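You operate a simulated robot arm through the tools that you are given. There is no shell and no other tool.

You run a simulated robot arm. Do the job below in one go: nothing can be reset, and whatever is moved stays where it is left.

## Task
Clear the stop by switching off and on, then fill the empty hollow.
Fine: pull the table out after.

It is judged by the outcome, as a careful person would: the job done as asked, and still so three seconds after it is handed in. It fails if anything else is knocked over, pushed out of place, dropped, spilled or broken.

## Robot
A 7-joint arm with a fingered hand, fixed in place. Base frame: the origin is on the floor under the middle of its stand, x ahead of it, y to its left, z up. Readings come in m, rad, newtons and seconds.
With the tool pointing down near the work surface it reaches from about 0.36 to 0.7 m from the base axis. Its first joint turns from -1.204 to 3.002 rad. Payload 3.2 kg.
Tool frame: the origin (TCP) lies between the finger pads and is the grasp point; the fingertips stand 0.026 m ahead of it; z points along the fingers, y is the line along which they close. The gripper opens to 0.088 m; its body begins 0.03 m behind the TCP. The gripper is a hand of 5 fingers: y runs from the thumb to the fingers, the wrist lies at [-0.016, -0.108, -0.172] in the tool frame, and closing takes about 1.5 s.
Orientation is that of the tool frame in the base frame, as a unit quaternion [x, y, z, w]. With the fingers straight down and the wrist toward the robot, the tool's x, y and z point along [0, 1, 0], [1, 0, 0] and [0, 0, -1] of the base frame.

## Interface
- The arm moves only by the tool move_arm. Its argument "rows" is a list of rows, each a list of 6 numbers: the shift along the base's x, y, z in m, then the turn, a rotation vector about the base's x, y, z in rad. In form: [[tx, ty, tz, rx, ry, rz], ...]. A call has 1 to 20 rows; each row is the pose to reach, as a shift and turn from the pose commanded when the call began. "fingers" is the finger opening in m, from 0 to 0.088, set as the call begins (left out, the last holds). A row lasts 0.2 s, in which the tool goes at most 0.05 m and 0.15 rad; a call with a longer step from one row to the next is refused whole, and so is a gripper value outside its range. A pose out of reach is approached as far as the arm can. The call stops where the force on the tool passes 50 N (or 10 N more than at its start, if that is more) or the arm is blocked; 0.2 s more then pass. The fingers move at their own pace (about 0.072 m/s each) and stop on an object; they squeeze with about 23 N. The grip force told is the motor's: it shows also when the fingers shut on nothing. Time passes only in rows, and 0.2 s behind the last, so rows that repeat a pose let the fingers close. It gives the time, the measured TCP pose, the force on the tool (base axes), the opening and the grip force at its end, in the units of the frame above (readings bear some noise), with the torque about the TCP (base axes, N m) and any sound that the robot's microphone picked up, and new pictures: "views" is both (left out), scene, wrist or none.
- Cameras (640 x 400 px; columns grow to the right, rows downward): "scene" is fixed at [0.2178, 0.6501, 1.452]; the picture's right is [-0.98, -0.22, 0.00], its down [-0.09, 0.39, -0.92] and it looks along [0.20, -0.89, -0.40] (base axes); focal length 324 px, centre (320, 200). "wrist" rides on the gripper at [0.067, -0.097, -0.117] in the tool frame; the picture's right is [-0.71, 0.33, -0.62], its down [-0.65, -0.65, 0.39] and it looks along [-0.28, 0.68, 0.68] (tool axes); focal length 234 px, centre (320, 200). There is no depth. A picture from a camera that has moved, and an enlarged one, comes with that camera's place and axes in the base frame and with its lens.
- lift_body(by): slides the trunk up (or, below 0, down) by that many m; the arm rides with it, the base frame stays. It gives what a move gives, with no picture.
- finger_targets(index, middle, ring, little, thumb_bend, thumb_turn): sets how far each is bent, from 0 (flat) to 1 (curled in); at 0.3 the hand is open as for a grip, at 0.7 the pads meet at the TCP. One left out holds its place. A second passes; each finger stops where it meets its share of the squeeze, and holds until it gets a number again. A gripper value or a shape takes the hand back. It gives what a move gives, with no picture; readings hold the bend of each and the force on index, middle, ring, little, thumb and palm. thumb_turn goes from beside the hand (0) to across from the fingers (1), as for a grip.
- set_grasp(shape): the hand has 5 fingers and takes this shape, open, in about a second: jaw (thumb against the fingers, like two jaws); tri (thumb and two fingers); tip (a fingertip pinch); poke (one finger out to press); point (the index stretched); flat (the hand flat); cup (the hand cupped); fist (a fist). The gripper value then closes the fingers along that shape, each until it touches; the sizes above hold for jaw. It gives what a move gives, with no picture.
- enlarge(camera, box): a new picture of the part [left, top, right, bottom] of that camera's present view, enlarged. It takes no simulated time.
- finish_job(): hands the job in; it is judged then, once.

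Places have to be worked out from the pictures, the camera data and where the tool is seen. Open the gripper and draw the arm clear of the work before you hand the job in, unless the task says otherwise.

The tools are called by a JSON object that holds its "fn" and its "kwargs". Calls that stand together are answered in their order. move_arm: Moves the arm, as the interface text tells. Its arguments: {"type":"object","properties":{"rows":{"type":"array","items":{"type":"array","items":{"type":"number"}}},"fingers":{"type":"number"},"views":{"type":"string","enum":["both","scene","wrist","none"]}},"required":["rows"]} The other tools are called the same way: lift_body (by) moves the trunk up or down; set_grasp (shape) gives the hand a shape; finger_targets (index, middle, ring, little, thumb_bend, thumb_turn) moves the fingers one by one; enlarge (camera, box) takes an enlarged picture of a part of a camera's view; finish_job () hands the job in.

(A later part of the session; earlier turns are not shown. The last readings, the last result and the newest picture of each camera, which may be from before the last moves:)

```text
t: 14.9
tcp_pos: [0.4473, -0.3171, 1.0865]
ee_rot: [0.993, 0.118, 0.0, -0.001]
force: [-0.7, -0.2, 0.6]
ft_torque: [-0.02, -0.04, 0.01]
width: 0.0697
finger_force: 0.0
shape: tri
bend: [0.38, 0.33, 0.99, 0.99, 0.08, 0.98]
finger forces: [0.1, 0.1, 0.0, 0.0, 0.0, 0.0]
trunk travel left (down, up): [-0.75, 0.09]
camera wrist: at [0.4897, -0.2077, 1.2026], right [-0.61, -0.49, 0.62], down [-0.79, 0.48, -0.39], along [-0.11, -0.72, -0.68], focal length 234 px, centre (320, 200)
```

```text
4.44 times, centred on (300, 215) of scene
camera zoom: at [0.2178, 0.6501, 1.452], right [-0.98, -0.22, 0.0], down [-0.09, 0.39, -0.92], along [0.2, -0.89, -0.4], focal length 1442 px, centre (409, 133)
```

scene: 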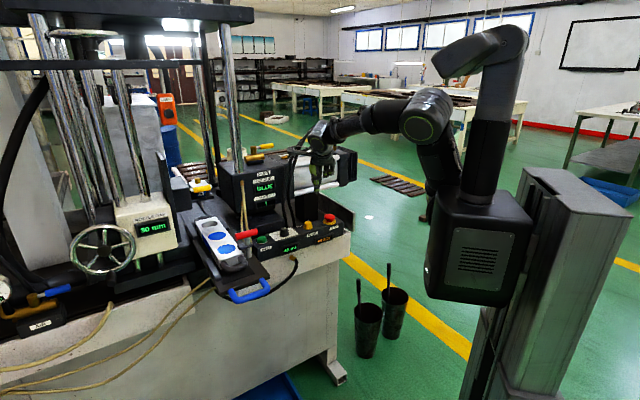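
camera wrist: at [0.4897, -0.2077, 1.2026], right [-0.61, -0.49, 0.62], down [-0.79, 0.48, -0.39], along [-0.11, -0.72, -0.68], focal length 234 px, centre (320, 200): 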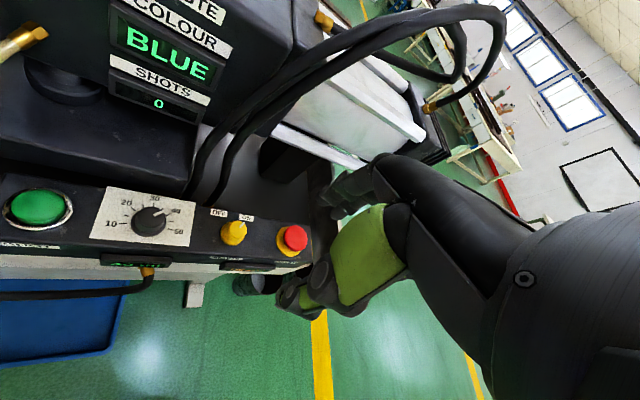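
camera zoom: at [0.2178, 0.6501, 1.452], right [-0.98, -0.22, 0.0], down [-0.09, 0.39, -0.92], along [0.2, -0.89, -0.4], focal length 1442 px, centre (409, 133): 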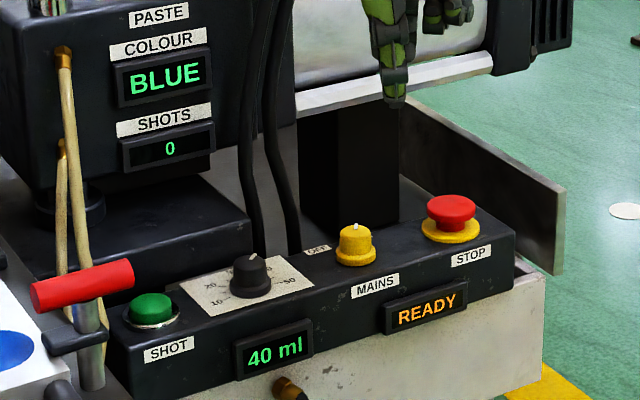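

READY holds and the knob is back at ON. Next is the table: its blue handle bar is near (0.508, 0.089, 0.934), so I swing the hand above it at a safe height.

{"fn": "move_arm", "kwargs": {"rows": [[0.0, 0.035, 0.014, 0, 0, 0.06], [0.0, 0.075, 0.03, 0, 0, 0.12], [0.0, 0.115, 0.03, 0, 0, 0.18], [0.0, 0.16, 0.03, 0, 0, 0.24], [0.005, 0.205, 0.03, 0, 0, 0.3], [0.01, 0.25, 0.03, 0, 0, 0.36], [0.02, 0.295, 0.03, 0, 0, 0.42], [0.03, 0.335, 0.03, 0, 0, 0.48], [0.043, 0.375, 0.03, 0, 0, 0.546], [0.056, 0.408, 0.03, 0, 0, 0.546], [0.056, 0.408, 0.03, 0, 0, 0.546]], "views": "both"}}

{"fn": "enlarge", "kwargs": {"camera": "scene", "box": [180, 160, 300, 310]}}

{"fn": "enlarge", "kwargs": {"camera": "wrist", "box": [160, 60, 400, 330]}}

```text
t: 17.5
tcp_pos: [0.515, 0.0769, 1.1436]
ee_rot: [0.929, 0.369, 0.025, -0.027]
force: [-0.9, 0.6, -0.3]
ft_torque: [0.0, 0.0, -0.02]
width: 0.0698
finger_force: 0.0
shape: tri
bend: [0.38, 0.33, 0.99, 0.99, 0.08, 0.98]
finger forces: [0.1, 0.1, 0.0, 0.1, 0.0, 0.0]
out of reach, approached as far as the arm can: row 1, 2, 3, 4, 5
trunk travel left (down, up): [-0.75, 0.09]
stopped in row 11: the arm was blocked; the commanded pose is now the measured one
camera wrist: at [0.4947, 0.1856, 1.2667], right [-0.3, -0.77, 0.57], down [-0.91, 0.06, -0.41], along [0.28, -0.64, -0.72], focal length 234 px, centre (320, 200)
```

scene: 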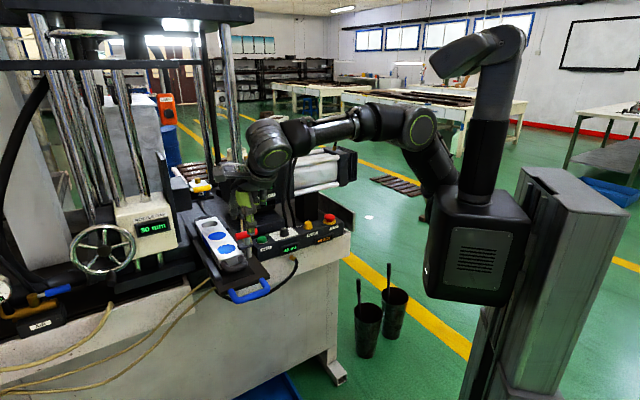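
wrist: 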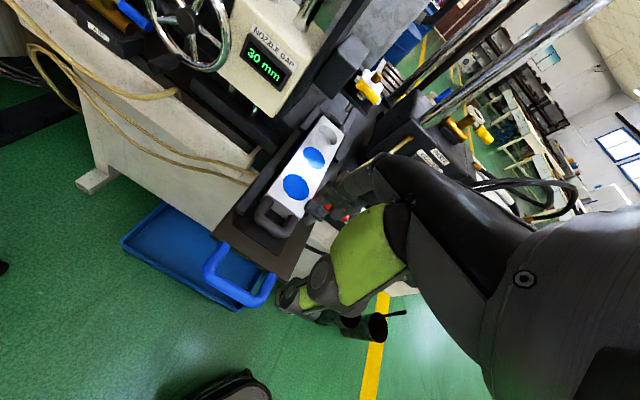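

```text
2.67 times, centred on (240, 235) of scene
camera zoom: at [0.2178, 0.6501, 1.452], right [-0.98, -0.22, 0.0], down [-0.09, 0.39, -0.92], along [0.2, -0.89, -0.4], focal length 865 px, centre (533, 107)
```

zoom: 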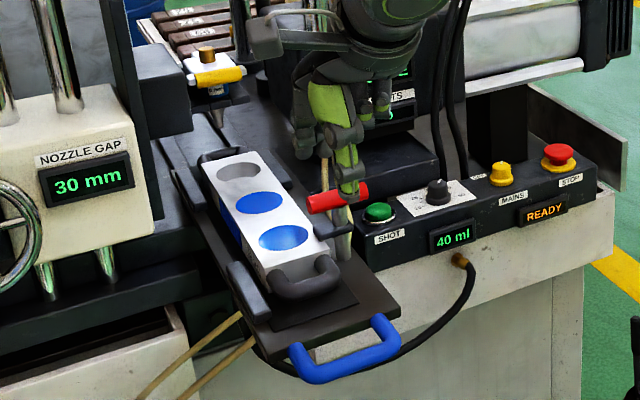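

```text
1.48 times, centred on (280, 195) of wrist
camera zoom: at [0.4947, 0.1856, 1.2667], right [-0.3, -0.77, 0.57], down [-0.91, 0.06, -0.41], along [0.28, -0.64, -0.72], focal length 347 px, centre (379, 207)
```

zoom: 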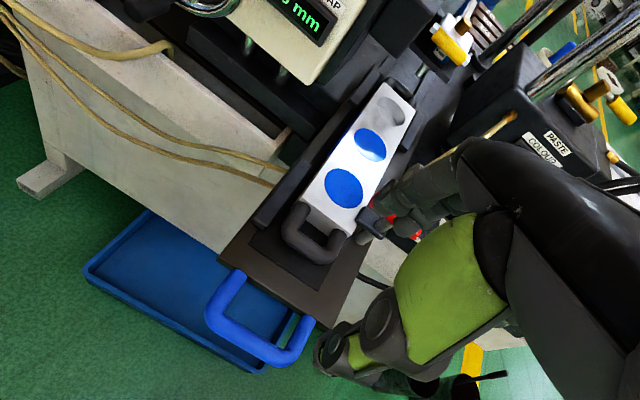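

The handle bar measures at about (0.507, 0.089, 0.934), with about 4 cm between it and the table edge. The arm stopped slightly high and tilted with no contact force. I correct the tilt, narrow the fingers to 40 mm and come down above the bar.

{"fn": "move_arm", "kwargs": {"rows": [[-0.002, 0.003, -0.025, -0.02, 0.007, 0.008], [-0.004, 0.006, -0.05, -0.04, 0.014, 0.016], [-0.007, 0.009, -0.075, -0.055, 0.02, 0.023], [-0.01, 0.012, -0.1, -0.069, 0.026, 0.029], [-0.01, 0.012, -0.11, -0.069, 0.026, 0.029]], "fingers": 0.04, "views": "both"}}

{"fn": "enlarge", "kwargs": {"camera": "scene", "box": [180, 160, 300, 310]}}

{"fn": "enlarge", "kwargs": {"camera": "wrist", "box": [160, 60, 400, 330]}}

```text
t: 18.9
tcp_pos: [0.5187, 0.0768, 1.0601]
ee_rot: [0.931, 0.362, 0.023, -0.035]
force: [-0.2, -0.9, -0.9]
ft_torque: [0.01, -0.05, 0.02]
width: 0.0403
finger_force: 0.1
shape: tri
bend: [0.51, 0.44, 0.99, 0.99, 0.36, 1.0]
finger forces: [0.1, 0.1, 0.0, 0.0, 0.1, 0.1]
trunk travel left (down, up): [-0.75, 0.09]
stopped in row 5: the arm was blocked; the commanded pose is now the measured one
camera wrist: at [0.5005, 0.1846, 1.1849], right [-0.31, -0.77, 0.56], down [-0.91, 0.08, -0.4], along [0.27, -0.63, -0.73], focal length 234 px, centre (320, 200)
```

scene: 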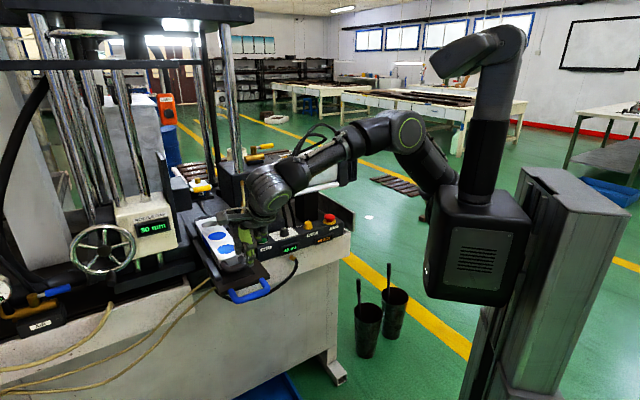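
wrist: 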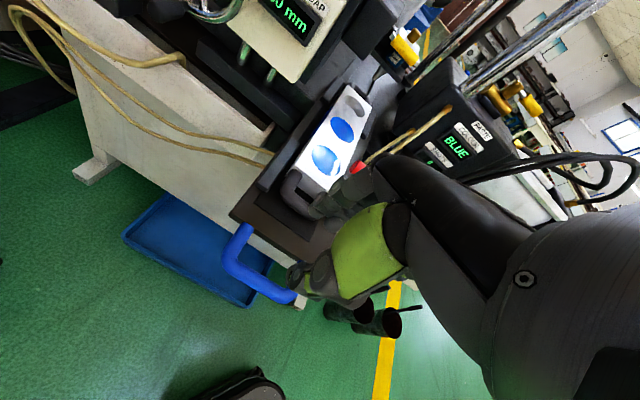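

```text
2.67 times, centred on (240, 235) of scene
camera zoom: at [0.2178, 0.6501, 1.452], right [-0.98, -0.22, 0.0], down [-0.09, 0.39, -0.92], along [0.2, -0.89, -0.4], focal length 865 px, centre (533, 107)
```

zoom: 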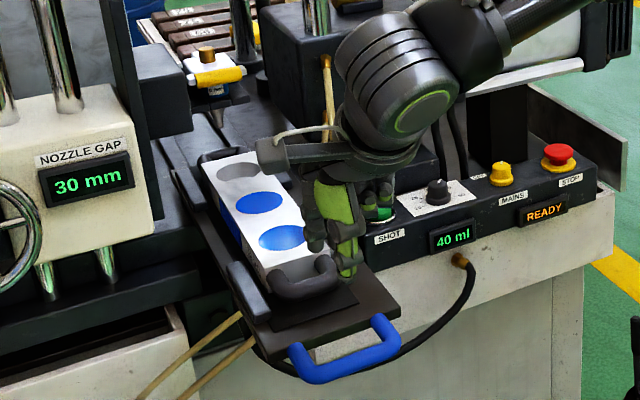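

```text
1.48 times, centred on (280, 195) of wrist
camera zoom: at [0.5005, 0.1846, 1.1849], right [-0.31, -0.77, 0.56], down [-0.91, 0.08, -0.4], along [0.27, -0.63, -0.73], focal length 347 px, centre (379, 207)
```

zoom: 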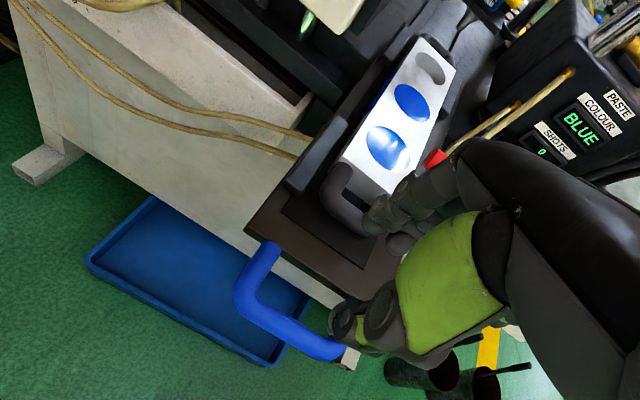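

The arm is stopping on a joint limit at this yaw, since the forces are near zero. I try a less extreme yaw of about -25°, to see whether the arm can then go fully upright and on position.

{"fn": "move_arm", "kwargs": {"rows": [[-0.004, 0.004, 0.0, -0.02, 0.0, 0.098], [-0.008, 0.008, 0.0, -0.042, 0.0, 0.196], [-0.011, 0.011, 0.0, -0.063, 0.001, 0.294], [-0.0137, 0.0132, 0.0, -0.084, 0.001, 0.392], [-0.0137, 0.0132, -0.02, -0.084, 0.001, 0.392]], "views": "scene"}}

```text
t: 20.1
tcp_pos: [0.5083, 0.0911, 1.054]
ee_rot: [0.845, 0.534, 0.016, -0.014]
force: [0.6, -0.1, -0.2]
ft_torque: [-0.02, 0.03, 0.01]
width: 0.0406
finger_force: 0.1
shape: tri
bend: [0.51, 0.44, 0.99, 0.99, 0.36, 1.0]
finger forces: [0.1, 0.0, 0.1, 0.1, 0.0, 0.1]
trunk travel left (down, up): [-0.75, 0.09]
```

scene: 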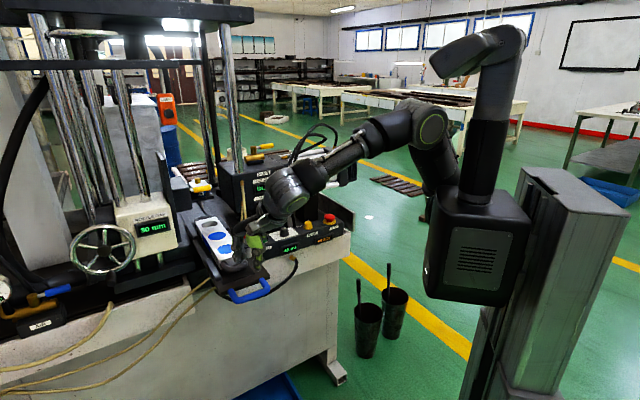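

With less yaw the arm reaches the place and is nearly upright. I hold for a moment to see whether it converges.

{"fn": "move_arm", "kwargs": {"rows": [[0, 0, 0, 0, 0, 0], [0, 0, 0, 0, 0, 0], [0, 0, -0.01, 0, 0, 0], [0, 0, -0.02, 0, 0, 0], [0, 0, -0.02, 0, 0, 0]], "views": "wrist"}}

```text
t: 21.3
tcp_pos: [0.5087, 0.0899, 1.0395]
ee_rot: [0.847, 0.532, 0.02, -0.014]
force: [0.3, 0.4, 0.5]
ft_torque: [-0.01, 0.02, 0.03]
width: 0.0404
finger_force: 0.0
shape: tri
bend: [0.51, 0.44, 0.99, 0.99, 0.36, 1.0]
finger forces: [0.0, 0.1, 0.1, 0.1, 0.0, 0.1]
trunk travel left (down, up): [-0.75, 0.09]
camera wrist: at [0.4483, 0.1877, 1.1583], right [-0.02, -0.81, 0.59], down [-0.86, -0.28, -0.42], along [0.5, -0.52, -0.69], focal length 234 px, centre (320, 200)
```

wrist: 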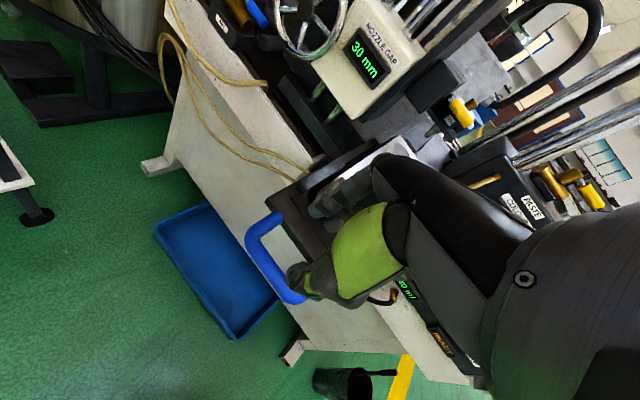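

A small tilt remains because the arm is reaching across itself, so a pinch grip square to the handle is awkward. A single stretched finger can push the bar from outside and pull it from inside at any yaw, so I raise, turn to yaw 0 and set the poke shape.

{"fn": "move_arm", "kwargs": {"rows": [[0, 0, 0.03, 0, 0, 0.1], [0, 0, 0.06, 0, 0, 0.2], [0, 0, 0.08, 0, 0, 0.32], [0, 0, 0.08, 0, 0, 0.436], [0, 0, 0.08, 0, 0, 0.436], [0, 0, 0.08, 0, 0, 0.436]], "views": "none"}}

{"fn": "set_grasp", "kwargs": {"shape": "poke"}}

{"fn": "enlarge", "kwargs": {"camera": "scene", "box": [200, 140, 320, 270]}}

{"fn": "enlarge", "kwargs": {"camera": "wrist", "box": [200, 100, 450, 380]}}

```text
t: 22.7
tcp_pos: [0.5034, 0.0921, 1.0979]
ee_rot: [0.705, 0.709, 0.0, 0.004]
force: [0.5, 0.0, 0.0]
ft_torque: [-0.01, 0.01, 0.0]
width: 0.0405
finger_force: 0.1
shape: tri
bend: [0.51, 0.44, 0.99, 0.99, 0.36, 1.0]
finger forces: [0.1, 0.0, 0.0, 0.0, 0.0, 0.0]
trunk travel left (down, up): [-0.75, 0.09]
```

```text
t: 23.6
tcp_pos: [0.5042, 0.0914, 1.0977]
ee_rot: [0.706, 0.708, 0.0, 0.004]
force: [0.1, -0.3, 0.5]
ft_torque: [0.01, -0.05, 0.0]
width: 0.0
finger_force: 0.1
shape: poke
bend: [0.7, 0.7, 0.99, 0.99, 0.0, 1.0]
finger forces: [0.0, 0.0, 0.0, 0.1, 0.0, 0.0]
trunk travel left (down, up): [-0.75, 0.09]
```

```text
3.08 times, centred on (260, 205) of scene
camera zoom: at [0.2178, 0.6501, 1.452], right [-0.98, -0.22, 0.0], down [-0.09, 0.39, -0.92], along [0.2, -0.89, -0.4], focal length 998 px, centre (505, 185)
```

zoom: 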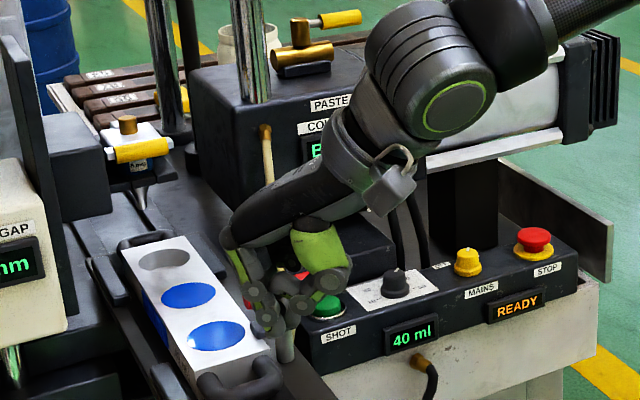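

```text
1.43 times, centred on (325, 240) of wrist
camera zoom: at [0.406, 0.1593, 1.2133], right [0.33, -0.7, 0.63], down [-0.65, -0.65, -0.39], along [0.68, -0.28, -0.67], focal length 334 px, centre (313, 143)
```

zoom: 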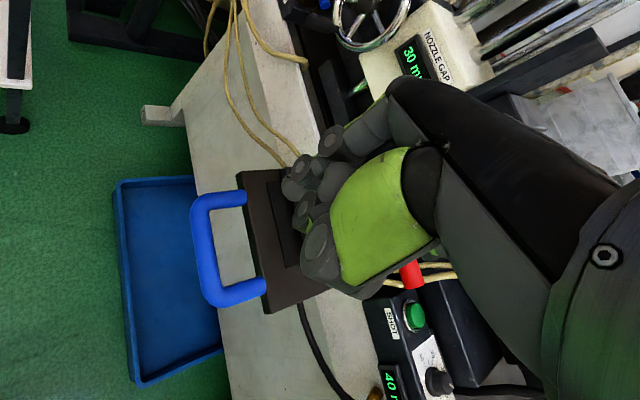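

Yaw 0 sits upright and accurate. Poke still leaves index and middle side by side, so I curl the middle finger and tuck the thumb beside the hand, leaving only the index to go inside the handle.

{"fn": "finger_targets", "kwargs": {"index": 0.6, "middle": 1.0, "ring": 1.0, "little": 1.0, "thumb_bend": 0.3, "thumb_turn": 0.0}}

{"fn": "enlarge", "kwargs": {"camera": "scene", "box": [200, 140, 320, 270]}}

{"fn": "enlarge", "kwargs": {"camera": "wrist", "box": [200, 100, 450, 380]}}

```text
t: 24.6
tcp_pos: [0.5051, 0.0919, 1.0983]
ee_rot: [0.707, 0.707, -0.001, 0.004]
force: [-0.2, -0.1, -1.1]
ft_torque: [-0.01, 0.02, 0.01]
width: 0.1056
finger_force: 0.0
shape: fingers
bend: [0.6, 1.0, 1.0, 1.0, 0.3, 0.0]
finger forces: [0.1, 0.1, 0.0, 0.0, 0.1, 0.0]
trunk travel left (down, up): [-0.75, 0.09]
```

```text
3.08 times, centred on (260, 205) of scene
camera zoom: at [0.2178, 0.6501, 1.452], right [-0.98, -0.22, 0.0], down [-0.09, 0.39, -0.92], along [0.2, -0.89, -0.4], focal length 998 px, centre (505, 185)
```

zoom: 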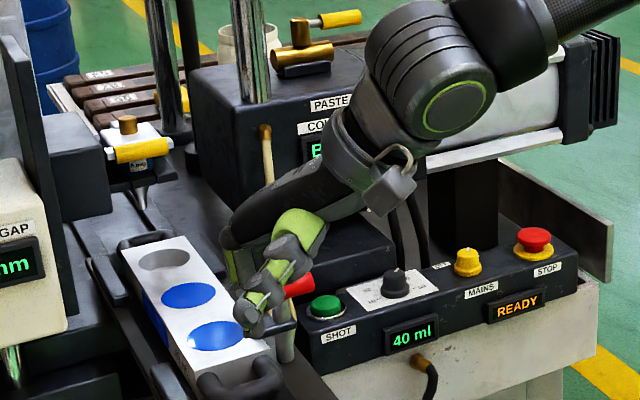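

```text
1.43 times, centred on (325, 240) of wrist
camera zoom: at [0.4059, 0.1593, 1.2133], right [0.33, -0.7, 0.63], down [-0.65, -0.65, -0.39], along [0.68, -0.28, -0.67], focal length 334 px, centre (313, 143)
```

zoom: 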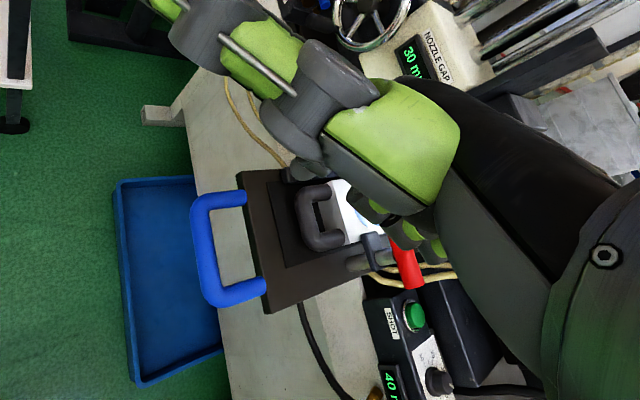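

The thumb now hides the index from both cameras. I curl it to see whether it tucks further up.

{"fn": "finger_targets", "kwargs": {"thumb_bend": 1.0, "thumb_turn": 0.0}}

{"fn": "enlarge", "kwargs": {"camera": "scene", "box": [200, 140, 320, 270]}}

{"fn": "enlarge", "kwargs": {"camera": "wrist", "box": [200, 100, 450, 380]}}

```text
t: 25.6
tcp_pos: [0.503, 0.0922, 1.0977]
ee_rot: [0.706, 0.708, 0.0, 0.004]
force: [-0.6, 0.0, 0.2]
ft_torque: [0.02, -0.01, 0.01]
width: 0.0429
finger_force: 0.0
shape: fingers
bend: [0.6, 1.0, 1.0, 1.0, 1.0, 0.0]
finger forces: [0.0, 0.0, 0.0, 0.0, 0.0, 0.1]
trunk travel left (down, up): [-0.75, 0.09]
```

```text
3.08 times, centred on (260, 205) of scene
camera zoom: at [0.2178, 0.6501, 1.452], right [-0.98, -0.22, 0.0], down [-0.09, 0.39, -0.92], along [0.2, -0.89, -0.4], focal length 998 px, centre (505, 185)
```

zoom: 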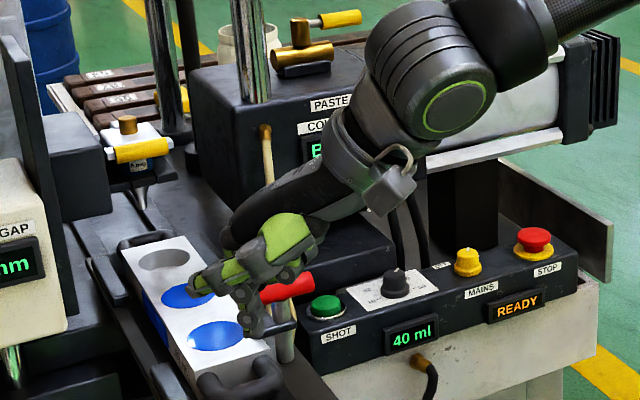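

```text
1.43 times, centred on (325, 240) of wrist
camera zoom: at [0.4059, 0.1594, 1.2133], right [0.33, -0.7, 0.63], down [-0.65, -0.65, -0.39], along [0.68, -0.28, -0.67], focal length 334 px, centre (313, 143)
```

zoom: 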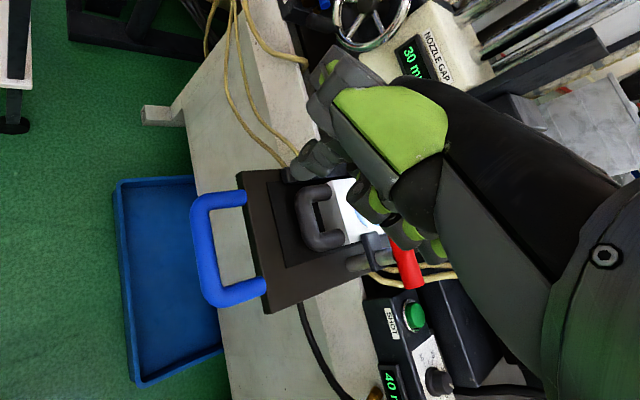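

The index tip is now at about TCP + (0.018, 0.007, -0.028) in base axes, and the thumb and other fingers are well above it. I move to just outside the handle bar and come down in steps.

{"fn": "move_arm", "kwargs": {"rows": [[-0.02, 0.008, -0.02, 0, 0, 0], [-0.04, 0.015, -0.05, 0, 0, 0], [-0.04, 0.015, -0.08, 0, 0, 0], [-0.04, 0.015, -0.1, 0, 0, 0], [-0.04, 0.015, -0.1, 0, 0, 0]], "views": "both"}}

{"fn": "enlarge", "kwargs": {"camera": "scene", "box": [190, 180, 310, 310]}}

{"fn": "enlarge", "kwargs": {"camera": "wrist", "box": [180, 80, 400, 300]}}

```text
t: 26.8
tcp_pos: [0.4667, 0.1099, 1.0094]
ee_rot: [0.707, 0.707, 0.014, -0.004]
force: [-0.1, -0.5, -0.2]
ft_torque: [-0.01, 0.01, 0.0]
width: 0.0428
finger_force: 0.0
shape: fingers
bend: [0.6, 1.0, 1.0, 1.0, 1.0, 0.0]
finger forces: [0.0, 0.1, 0.1, 0.1, 0.1, 0.0]
trunk travel left (down, up): [-0.75, 0.09]
camera wrist: at [0.3677, 0.1735, 1.1254], right [0.32, -0.72, 0.61], down [-0.65, -0.64, -0.41], along [0.69, -0.26, -0.68], focal length 234 px, centre (320, 200)
```

scene: 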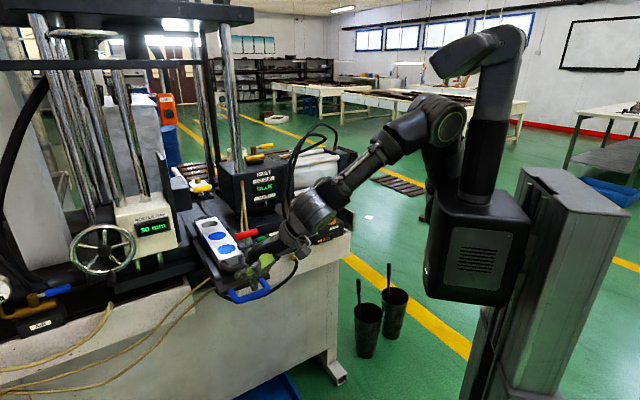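
wrist: 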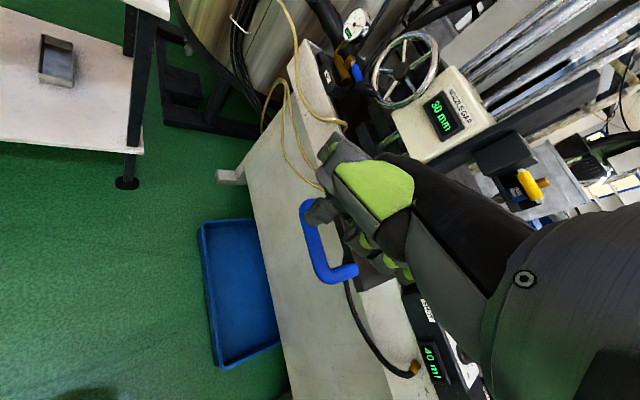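

```text
3.08 times, centred on (250, 245) of scene
camera zoom: at [0.2178, 0.6501, 1.452], right [-0.98, -0.22, 0.0], down [-0.09, 0.39, -0.92], along [0.2, -0.89, -0.4], focal length 998 px, centre (535, 62)
```

zoom: 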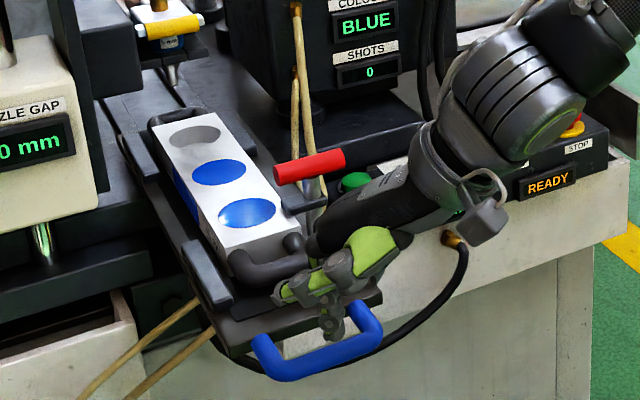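

```text
1.82 times, centred on (290, 190) of wrist
camera zoom: at [0.3677, 0.1735, 1.1254], right [0.32, -0.72, 0.61], down [-0.65, -0.64, -0.41], along [0.69, -0.26, -0.68], focal length 426 px, centre (374, 218)
```

zoom: 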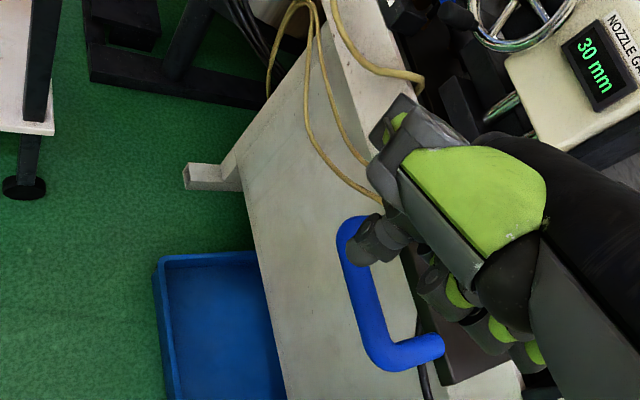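

The arm again settles about 9 mm high here, still cramped. I turn to yaw +45°, which brings the wrist in front of the robot and loads the finger sideways for pushing and pulling.

{"fn": "move_arm", "kwargs": {"rows": [[0.002, -0.002, 0.02, 0, 0, 0.13], [0.004, -0.004, 0.04, 0, 0, 0.26], [0.006, -0.006, 0.04, 0, 0, 0.39], [0.008, -0.008, 0.04, 0, 0, 0.52], [0.01, -0.01, 0.04, 0, 0, 0.65], [0.01, -0.0106, 0.04, 0, 0, 0.785], [0.01, -0.0106, 0.04, 0, 0, 0.785]], "views": "both"}}

{"fn": "enlarge", "kwargs": {"camera": "scene", "box": [190, 180, 310, 310]}}

{"fn": "enlarge", "kwargs": {"camera": "wrist", "box": [180, 80, 400, 300]}}

```text
t: 28.4
tcp_pos: [0.4744, 0.0967, 1.0386]
ee_rot: [0.381, 0.924, 0.0, 0.004]
force: [-0.2, 0.5, -1.4]
ft_torque: [-0.02, 0.01, 0.02]
width: 0.043
finger_force: 0.1
shape: fingers
bend: [0.6, 1.0, 1.0, 1.0, 1.0, 0.0]
finger forces: [0.1, 0.0, 0.0, 0.0, 0.0, 0.0]
trunk travel left (down, up): [-0.75, 0.09]
camera wrist: at [0.3574, 0.0747, 1.1531], right [0.73, -0.26, 0.63], down [0.0, -0.92, -0.39], along [0.68, 0.29, -0.67], focal length 234 px, centre (320, 200)
```

scene: 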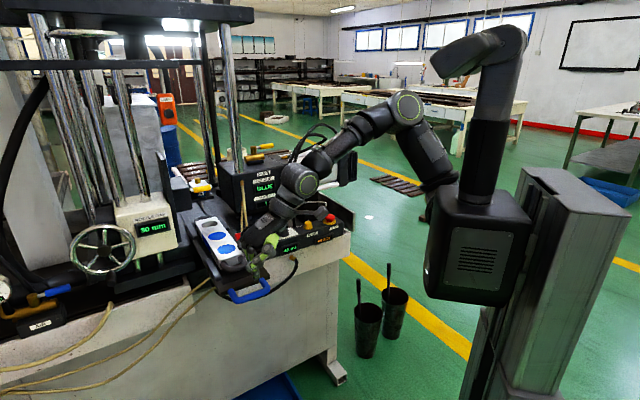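
wrist: 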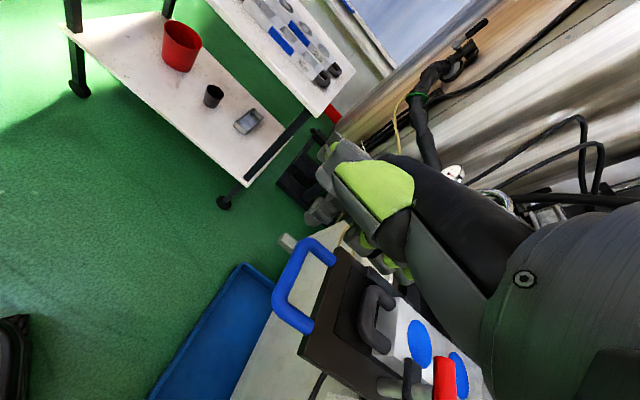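

```text
3.08 times, centred on (250, 245) of scene
camera zoom: at [0.2178, 0.6501, 1.452], right [-0.98, -0.22, 0.0], down [-0.09, 0.39, -0.92], along [0.2, -0.89, -0.4], focal length 998 px, centre (535, 62)
```

zoom: 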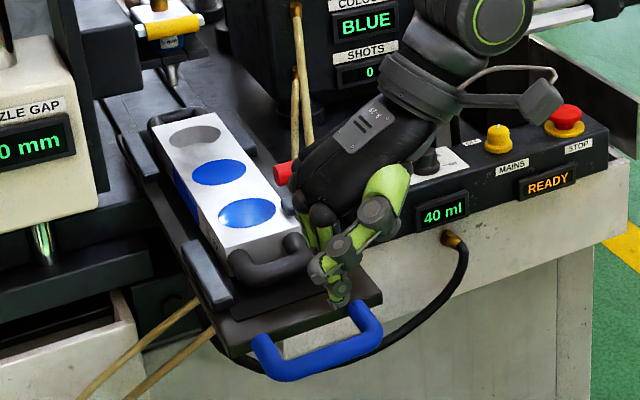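

```text
1.82 times, centred on (290, 190) of wrist
camera zoom: at [0.3574, 0.0747, 1.1531], right [0.73, -0.26, 0.63], down [0.0, -0.92, -0.39], along [0.68, 0.29, -0.67], focal length 426 px, centre (374, 218)
```

zoom: 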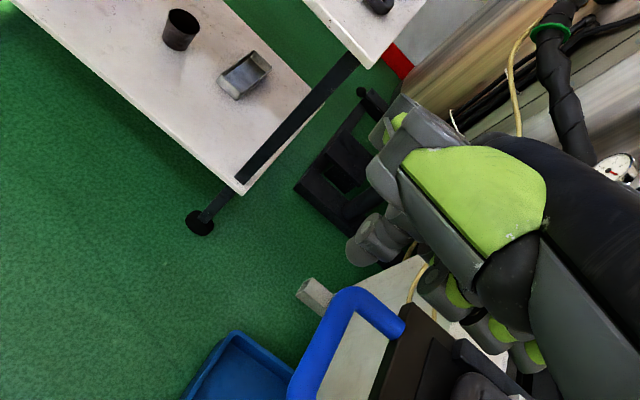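

At yaw 45° the arm is upright and on target, with the index tip at d about 0.261, 2 cm outside the bar. I lower until the fingertip is beside the bar.

{"fn": "move_arm", "kwargs": {"rows": [[0, 0, -0.03, 0, 0, 0], [0, 0, -0.06, 0, 0, 0], [0, 0, -0.08, 0, 0, 0], [0, 0, -0.092, 0, 0, 0], [0, 0, -0.092, 0, 0, 0]], "views": "both"}}

{"fn": "enlarge", "kwargs": {"camera": "scene", "box": [190, 200, 310, 310]}}

{"fn": "enlarge", "kwargs": {"camera": "wrist", "box": [240, 130, 400, 330]}}

```text
t: 29.6
tcp_pos: [0.4734, 0.0971, 0.9479]
ee_rot: [0.381, 0.924, 0.002, 0.004]
force: [0.1, -0.3, -0.4]
ft_torque: [-0.03, 0.0, -0.04]
width: 0.0431
finger_force: 0.1
shape: fingers
bend: [0.6, 1.0, 1.0, 1.0, 1.0, 0.0]
finger forces: [0.1, 0.0, 0.0, 0.0, 0.0, 0.1]
trunk travel left (down, up): [-0.75, 0.09]
camera wrist: at [0.3559, 0.0743, 1.0625], right [0.73, -0.26, 0.63], down [0.0, -0.92, -0.39], along [0.68, 0.28, -0.67], focal length 234 px, centre (320, 200)
```

scene: 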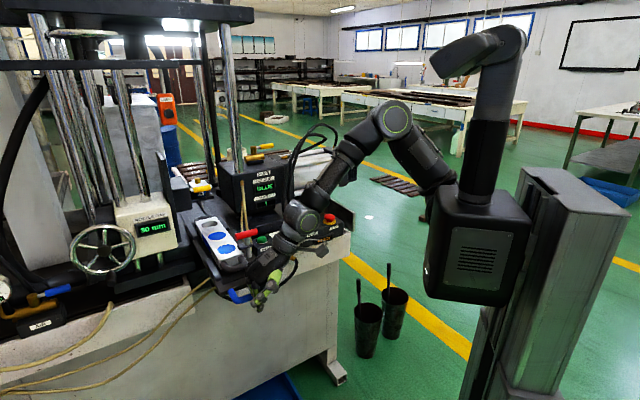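
wrist: 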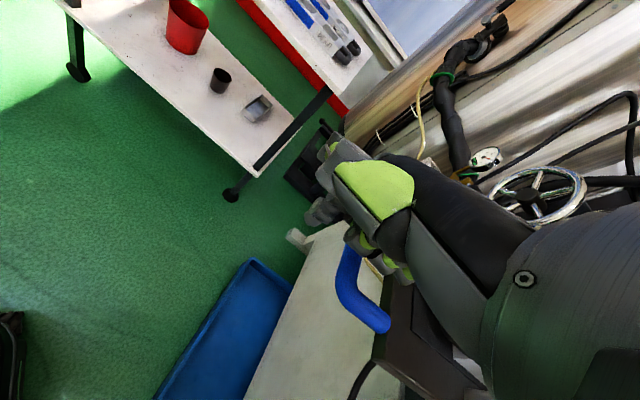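

```text
3.64 times, centred on (250, 255) of scene
camera zoom: at [0.2178, 0.6501, 1.452], right [-0.98, -0.22, 0.0], down [-0.09, 0.39, -0.92], along [0.2, -0.89, -0.4], focal length 1180 px, centre (574, 0)
```

zoom: 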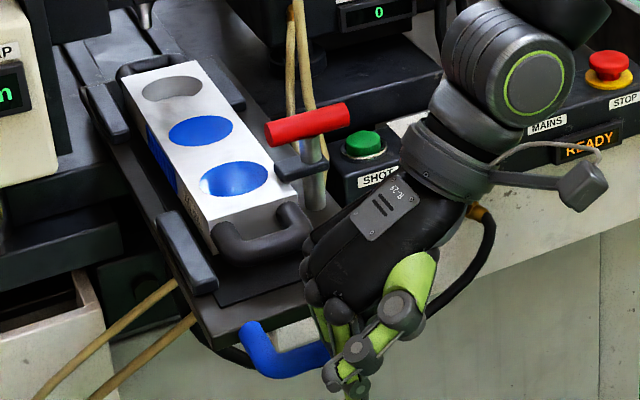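

```text
2.00 times, centred on (320, 230) of wrist
camera zoom: at [0.3559, 0.0743, 1.0625], right [0.73, -0.26, 0.63], down [0.0, -0.92, -0.39], along [0.68, 0.28, -0.67], focal length 468 px, centre (320, 140)
```

zoom: 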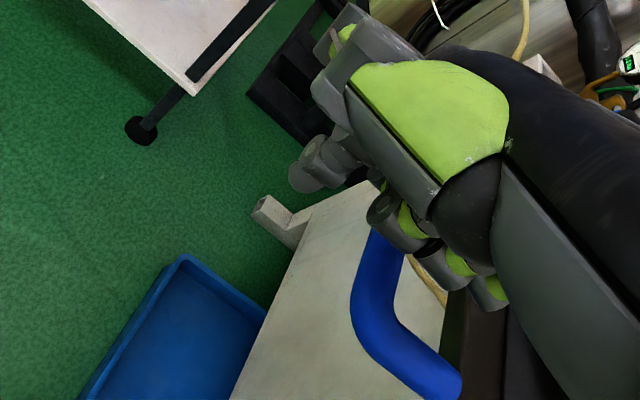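

The fingertip is outside the bar and below its top. I push inward slowly along (0.707, -0.707), watching the force.

{"fn": "move_arm", "kwargs": {"rows": [[0.007, -0.007, 0, 0, 0, 0], [0.014, -0.014, 0, 0, 0, 0], [0.021, -0.021, 0, 0, 0, 0], [0.028, -0.028, 0, 0, 0, 0], [0.035, -0.035, 0, 0, 0, 0]], "views": "both"}}

{"fn": "enlarge", "kwargs": {"camera": "scene", "box": [180, 170, 300, 300]}}

{"fn": "enlarge", "kwargs": {"camera": "wrist", "box": [240, 130, 400, 330]}}

```text
t: 30.8
tcp_pos: [0.5102, 0.0597, 0.9462]
ee_rot: [0.382, 0.924, 0.002, 0.004]
force: [-0.3, 0.7, -0.3]
ft_torque: [0.01, 0.04, 0.01]
width: 0.043
finger_force: 0.7
shape: fingers
bend: [0.6, 1.0, 1.0, 1.0, 1.0, 0.0]
finger forces: [1.6, 0.0, 0.0, 0.0, 0.0, 0.0]
trunk travel left (down, up): [-0.75, 0.09]
camera wrist: at [0.393, 0.0395, 1.0625], right [0.73, -0.26, 0.63], down [0.0, -0.92, -0.39], along [0.68, 0.28, -0.67], focal length 234 px, centre (320, 200)
```

scene: 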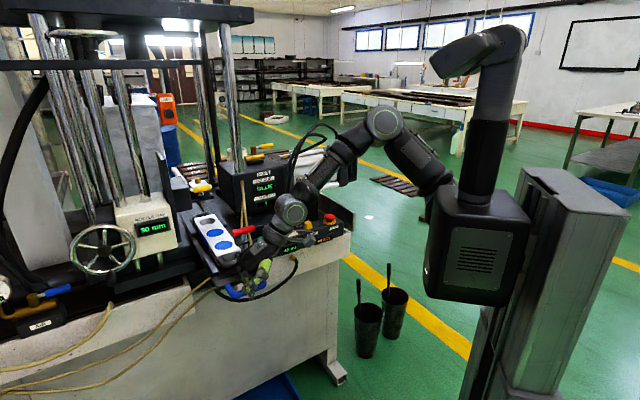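
wrist: 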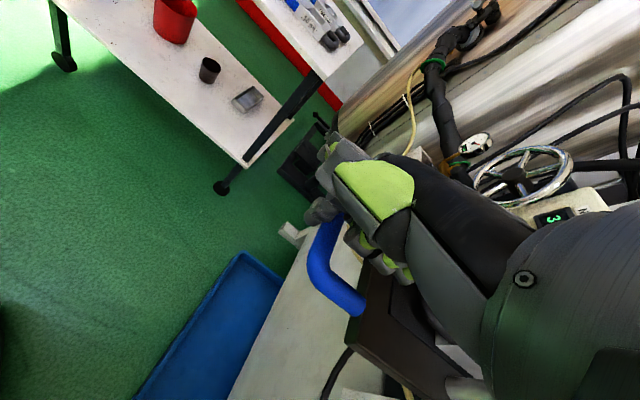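

```text
3.08 times, centred on (240, 235) of scene
camera zoom: at [0.2178, 0.6501, 1.452], right [-0.98, -0.22, 0.0], down [-0.09, 0.39, -0.92], along [0.2, -0.89, -0.4], focal length 998 px, centre (566, 92)
```

zoom: 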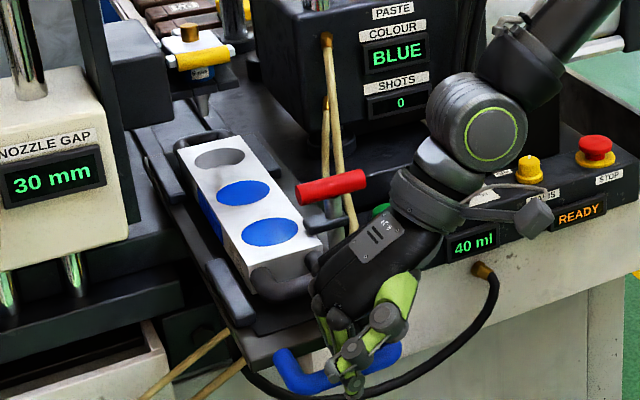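

```text
2.00 times, centred on (320, 230) of wrist
camera zoom: at [0.393, 0.0395, 1.0625], right [0.73, -0.26, 0.63], down [0.0, -0.92, -0.39], along [0.68, 0.28, -0.67], focal length 468 px, centre (320, 140)
```

zoom: 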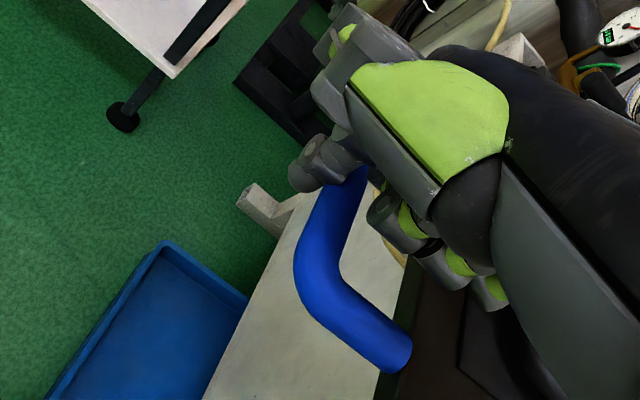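

The table slides easily, with about 1.6 N on the finger. The hollow has moved about 23 mm, and about 48 mm remains. Before going on I check whether the red clamp handle is near the beige hoses.

{"fn": "enlarge", "kwargs": {"camera": "scene", "box": [255, 190, 305, 260]}}

{"fn": "move_arm", "kwargs": {"rows": [[0.007, -0.007, 0, 0, 0, 0], [0.014, -0.014, 0, 0, 0, 0], [0.02, -0.02, 0, 0, 0, 0]], "views": "both"}}

{"fn": "enlarge", "kwargs": {"camera": "scene", "box": [180, 170, 300, 300]}}

{"fn": "enlarge", "kwargs": {"camera": "scene", "box": [180, 170, 250, 230]}}

```text
5.71 times, centred on (280, 225) of scene
camera zoom: at [0.2178, 0.6501, 1.452], right [-0.98, -0.22, 0.0], down [-0.09, 0.39, -0.92], along [0.2, -0.89, -0.4], focal length 1854 px, centre (549, 57)
```

zoom: 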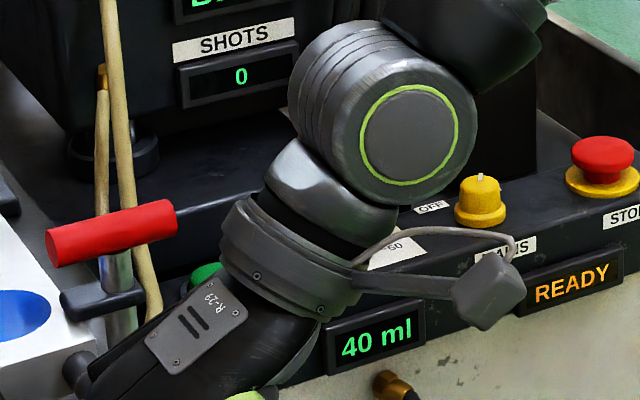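

```text
t: 31.6
tcp_pos: [0.5291, 0.0417, 0.9468]
ee_rot: [0.382, 0.924, 0.0, 0.005]
force: [-1.8, 3.6, -0.2]
ft_torque: [0.01, 0.02, 0.06]
width: 0.0425
finger_force: 1.5
shape: fingers
bend: [0.6, 1.0, 1.0, 1.0, 1.0, 0.0]
finger forces: [3.1, 0.0, 0.0, 0.1, 0.0, 0.1]
trunk travel left (down, up): [-0.75, 0.09]
camera wrist: at [0.4122, 0.0197, 1.0625], right [0.73, -0.26, 0.63], down [0.0, -0.92, -0.39], along [0.68, 0.28, -0.67], focal length 234 px, centre (320, 200)
```

scene: 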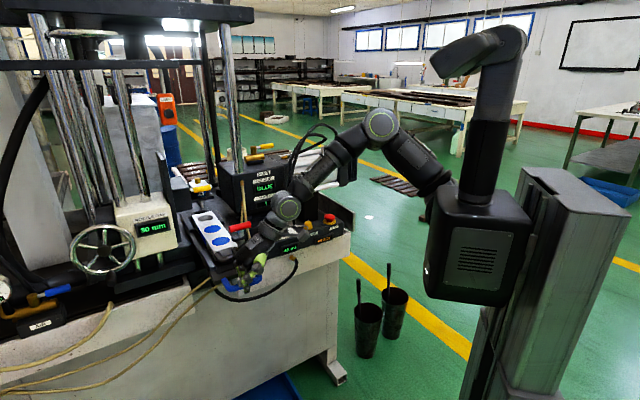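
wrist: 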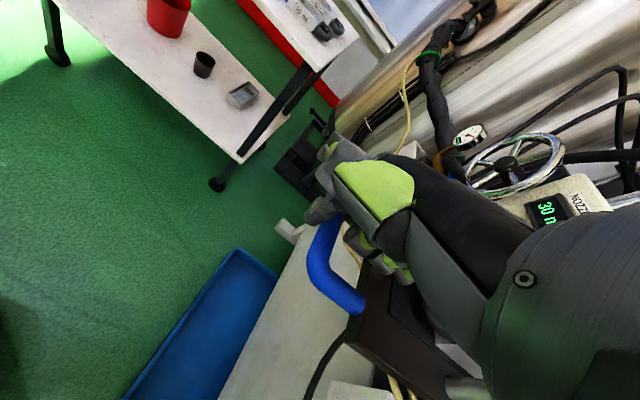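

```text
3.08 times, centred on (240, 235) of scene
camera zoom: at [0.2178, 0.6501, 1.452], right [-0.98, -0.22, 0.0], down [-0.09, 0.39, -0.92], along [0.2, -0.89, -0.4], focal length 998 px, centre (566, 92)
```

zoom: 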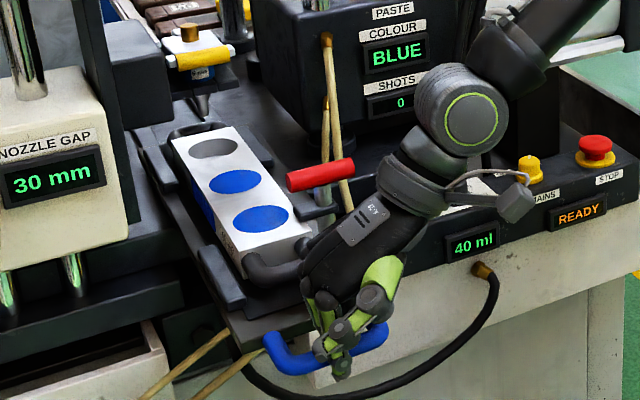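

```text
6.67 times, centred on (215, 200) of scene
camera zoom: at [0.2178, 0.6501, 1.452], right [-0.98, -0.22, 0.0], down [-0.09, 0.39, -0.92], along [0.2, -0.89, -0.4], focal length 2163 px, centre (1020, 200)
```

zoom: 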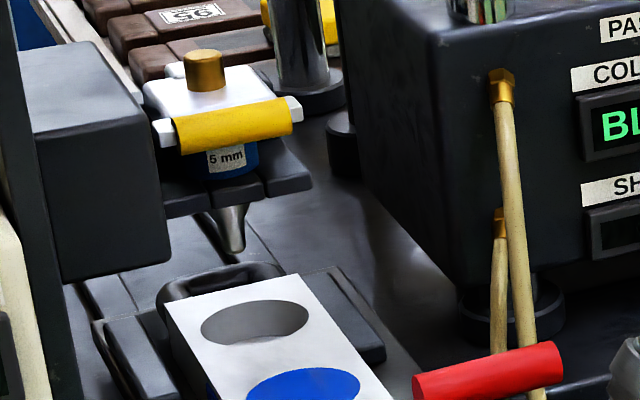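

The hollow needs roughly another 21–25 mm to sit under the nozzle. I push another 18 mm and measure again.

{"fn": "move_arm", "kwargs": {"rows": [[0.005, -0.005, 0, 0, 0, 0], [0.01, -0.01, 0, 0, 0, 0], [0.013, -0.013, 0, 0, 0, 0], [0.013, -0.013, 0, 0, 0, 0]], "views": "none"}}

{"fn": "enlarge", "kwargs": {"camera": "scene", "box": [180, 170, 250, 230]}}

{"fn": "enlarge", "kwargs": {"camera": "scene", "box": [180, 170, 300, 300]}}

```text
t: 32.6
tcp_pos: [0.5419, 0.0289, 0.9476]
ee_rot: [0.382, 0.924, 0.002, 0.004]
force: [-2.5, 2.1, 1.4]
ft_torque: [0.03, 0.02, 0.08]
width: 0.0429
finger_force: 1.9
shape: fingers
bend: [0.6, 1.0, 1.0, 1.0, 1.0, 0.0]
finger forces: [3.1, 0.0, 0.0, 0.0, 0.1, 0.1]
trunk travel left (down, up): [-0.75, 0.09]
```

```text
6.67 times, centred on (215, 200) of scene
camera zoom: at [0.2178, 0.6501, 1.452], right [-0.98, -0.22, 0.0], down [-0.09, 0.39, -0.92], along [0.2, -0.89, -0.4], focal length 2163 px, centre (1020, 200)
```

zoom: 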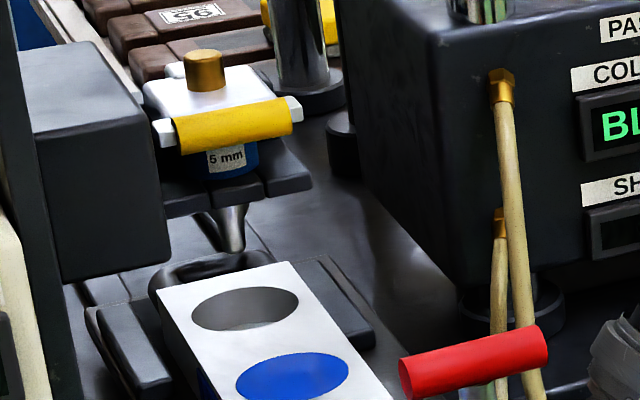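

```text
3.08 times, centred on (240, 235) of scene
camera zoom: at [0.2178, 0.6501, 1.452], right [-0.98, -0.22, 0.0], down [-0.09, 0.39, -0.92], along [0.2, -0.89, -0.4], focal length 998 px, centre (566, 92)
```

zoom: 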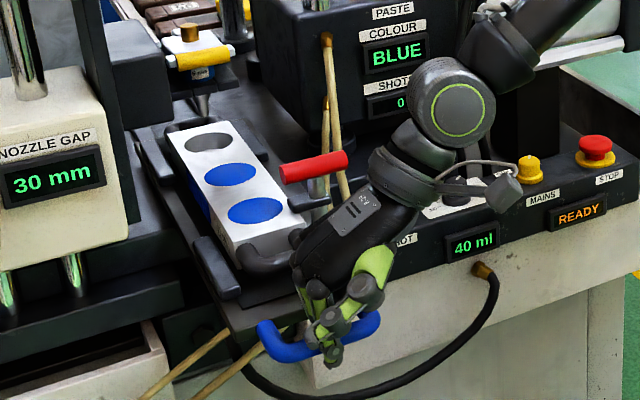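

The hollow centre is at pixel (245, 309) and should be about (242, 306), so roughly 4 mm remains. I nudge the table 4 mm, then back off and check from another direction.

{"fn": "move_arm", "kwargs": {"rows": [[0.0015, -0.0015, 0, 0, 0, 0], [0.003, -0.003, 0, 0, 0, 0], [0.003, -0.003, 0, 0, 0, 0]], "views": "none"}}

{"fn": "enlarge", "kwargs": {"camera": "scene", "box": [190, 180, 230, 215]}}

{"fn": "move_arm", "kwargs": {"rows": [[-0.014, 0.014, 0, 0, 0, 0], [-0.028, 0.028, 0.005, 0, 0, 0], [-0.035, 0.035, 0.04, 0, 0, 0], [-0.035, 0.035, 0.085, 0, 0, 0], [-0.035, 0.035, 0.13, 0, 0, 0]], "views": "both"}}

{"fn": "enlarge", "kwargs": {"camera": "scene", "box": [190, 180, 230, 215]}}

```text
t: 33.4
tcp_pos: [0.5453, 0.0248, 0.9478]
ee_rot: [0.382, 0.924, 0.001, 0.004]
force: [-1.7, 2.5, 1.1]
ft_torque: [0.02, 0.0, 0.07]
width: 0.0426
finger_force: 1.6
shape: fingers
bend: [0.6, 1.0, 1.0, 1.0, 1.0, 0.0]
finger forces: [3.1, 0.1, 0.0, 0.1, 0.0, 0.0]
trunk travel left (down, up): [-0.75, 0.09]
```

```text
11.43 times, centred on (210, 198) of scene
camera zoom: at [0.2178, 0.6501, 1.452], right [-0.98, -0.22, 0.0], down [-0.09, 0.39, -0.92], along [0.2, -0.89, -0.4], focal length 3708 px, centre (1577, 229)
```

zoom: 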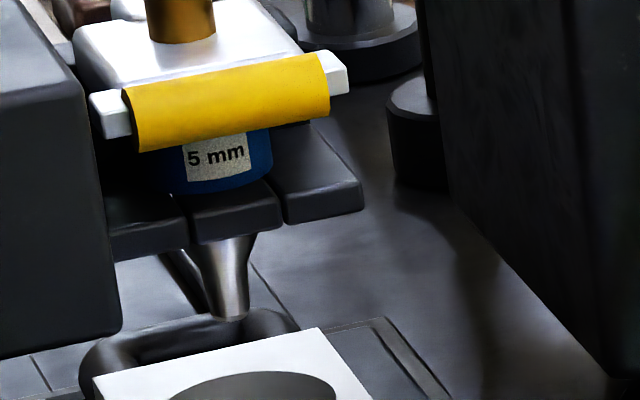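

```text
t: 34.6
tcp_pos: [0.5101, 0.059, 1.0775]
ee_rot: [0.383, 0.924, 0.001, 0.003]
force: [1.1, 0.0, 0.3]
ft_torque: [-0.01, -0.01, 0.01]
width: 0.0428
finger_force: 0.1
shape: fingers
bend: [0.6, 1.0, 1.0, 1.0, 1.0, 0.0]
finger forces: [0.0, 0.1, 0.0, 0.1, 0.0, 0.0]
trunk travel left (down, up): [-0.75, 0.09]
camera wrist: at [0.3927, 0.0381, 1.1931], right [0.73, -0.26, 0.63], down [0.0, -0.92, -0.39], along [0.68, 0.28, -0.67], focal length 234 px, centre (320, 200)
```

scene: 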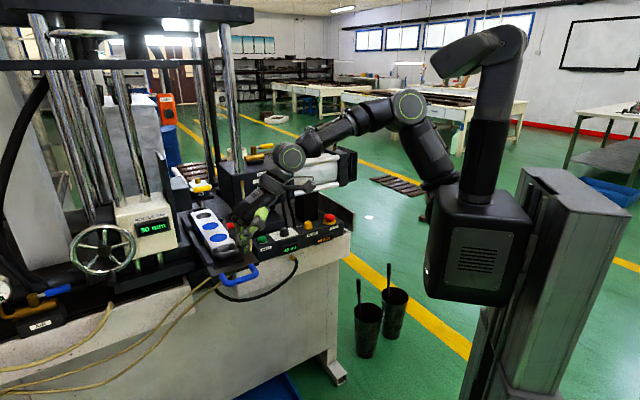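
wrist: 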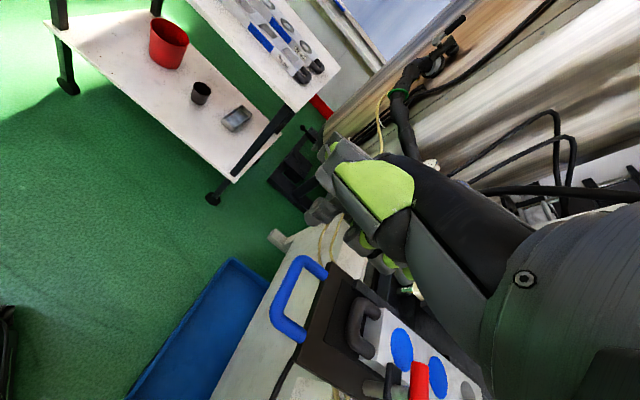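

```text
11.43 times, centred on (210, 198) of scene
camera zoom: at [0.2178, 0.6501, 1.452], right [-0.98, -0.22, 0.0], down [-0.09, 0.39, -0.92], along [0.2, -0.89, -0.4], focal length 3708 px, centre (1577, 229)
```

zoom: 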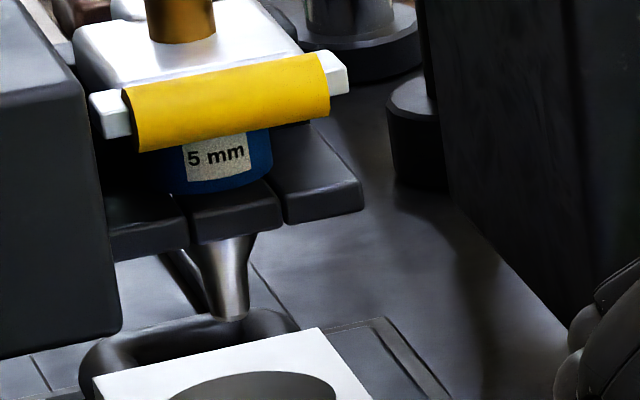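

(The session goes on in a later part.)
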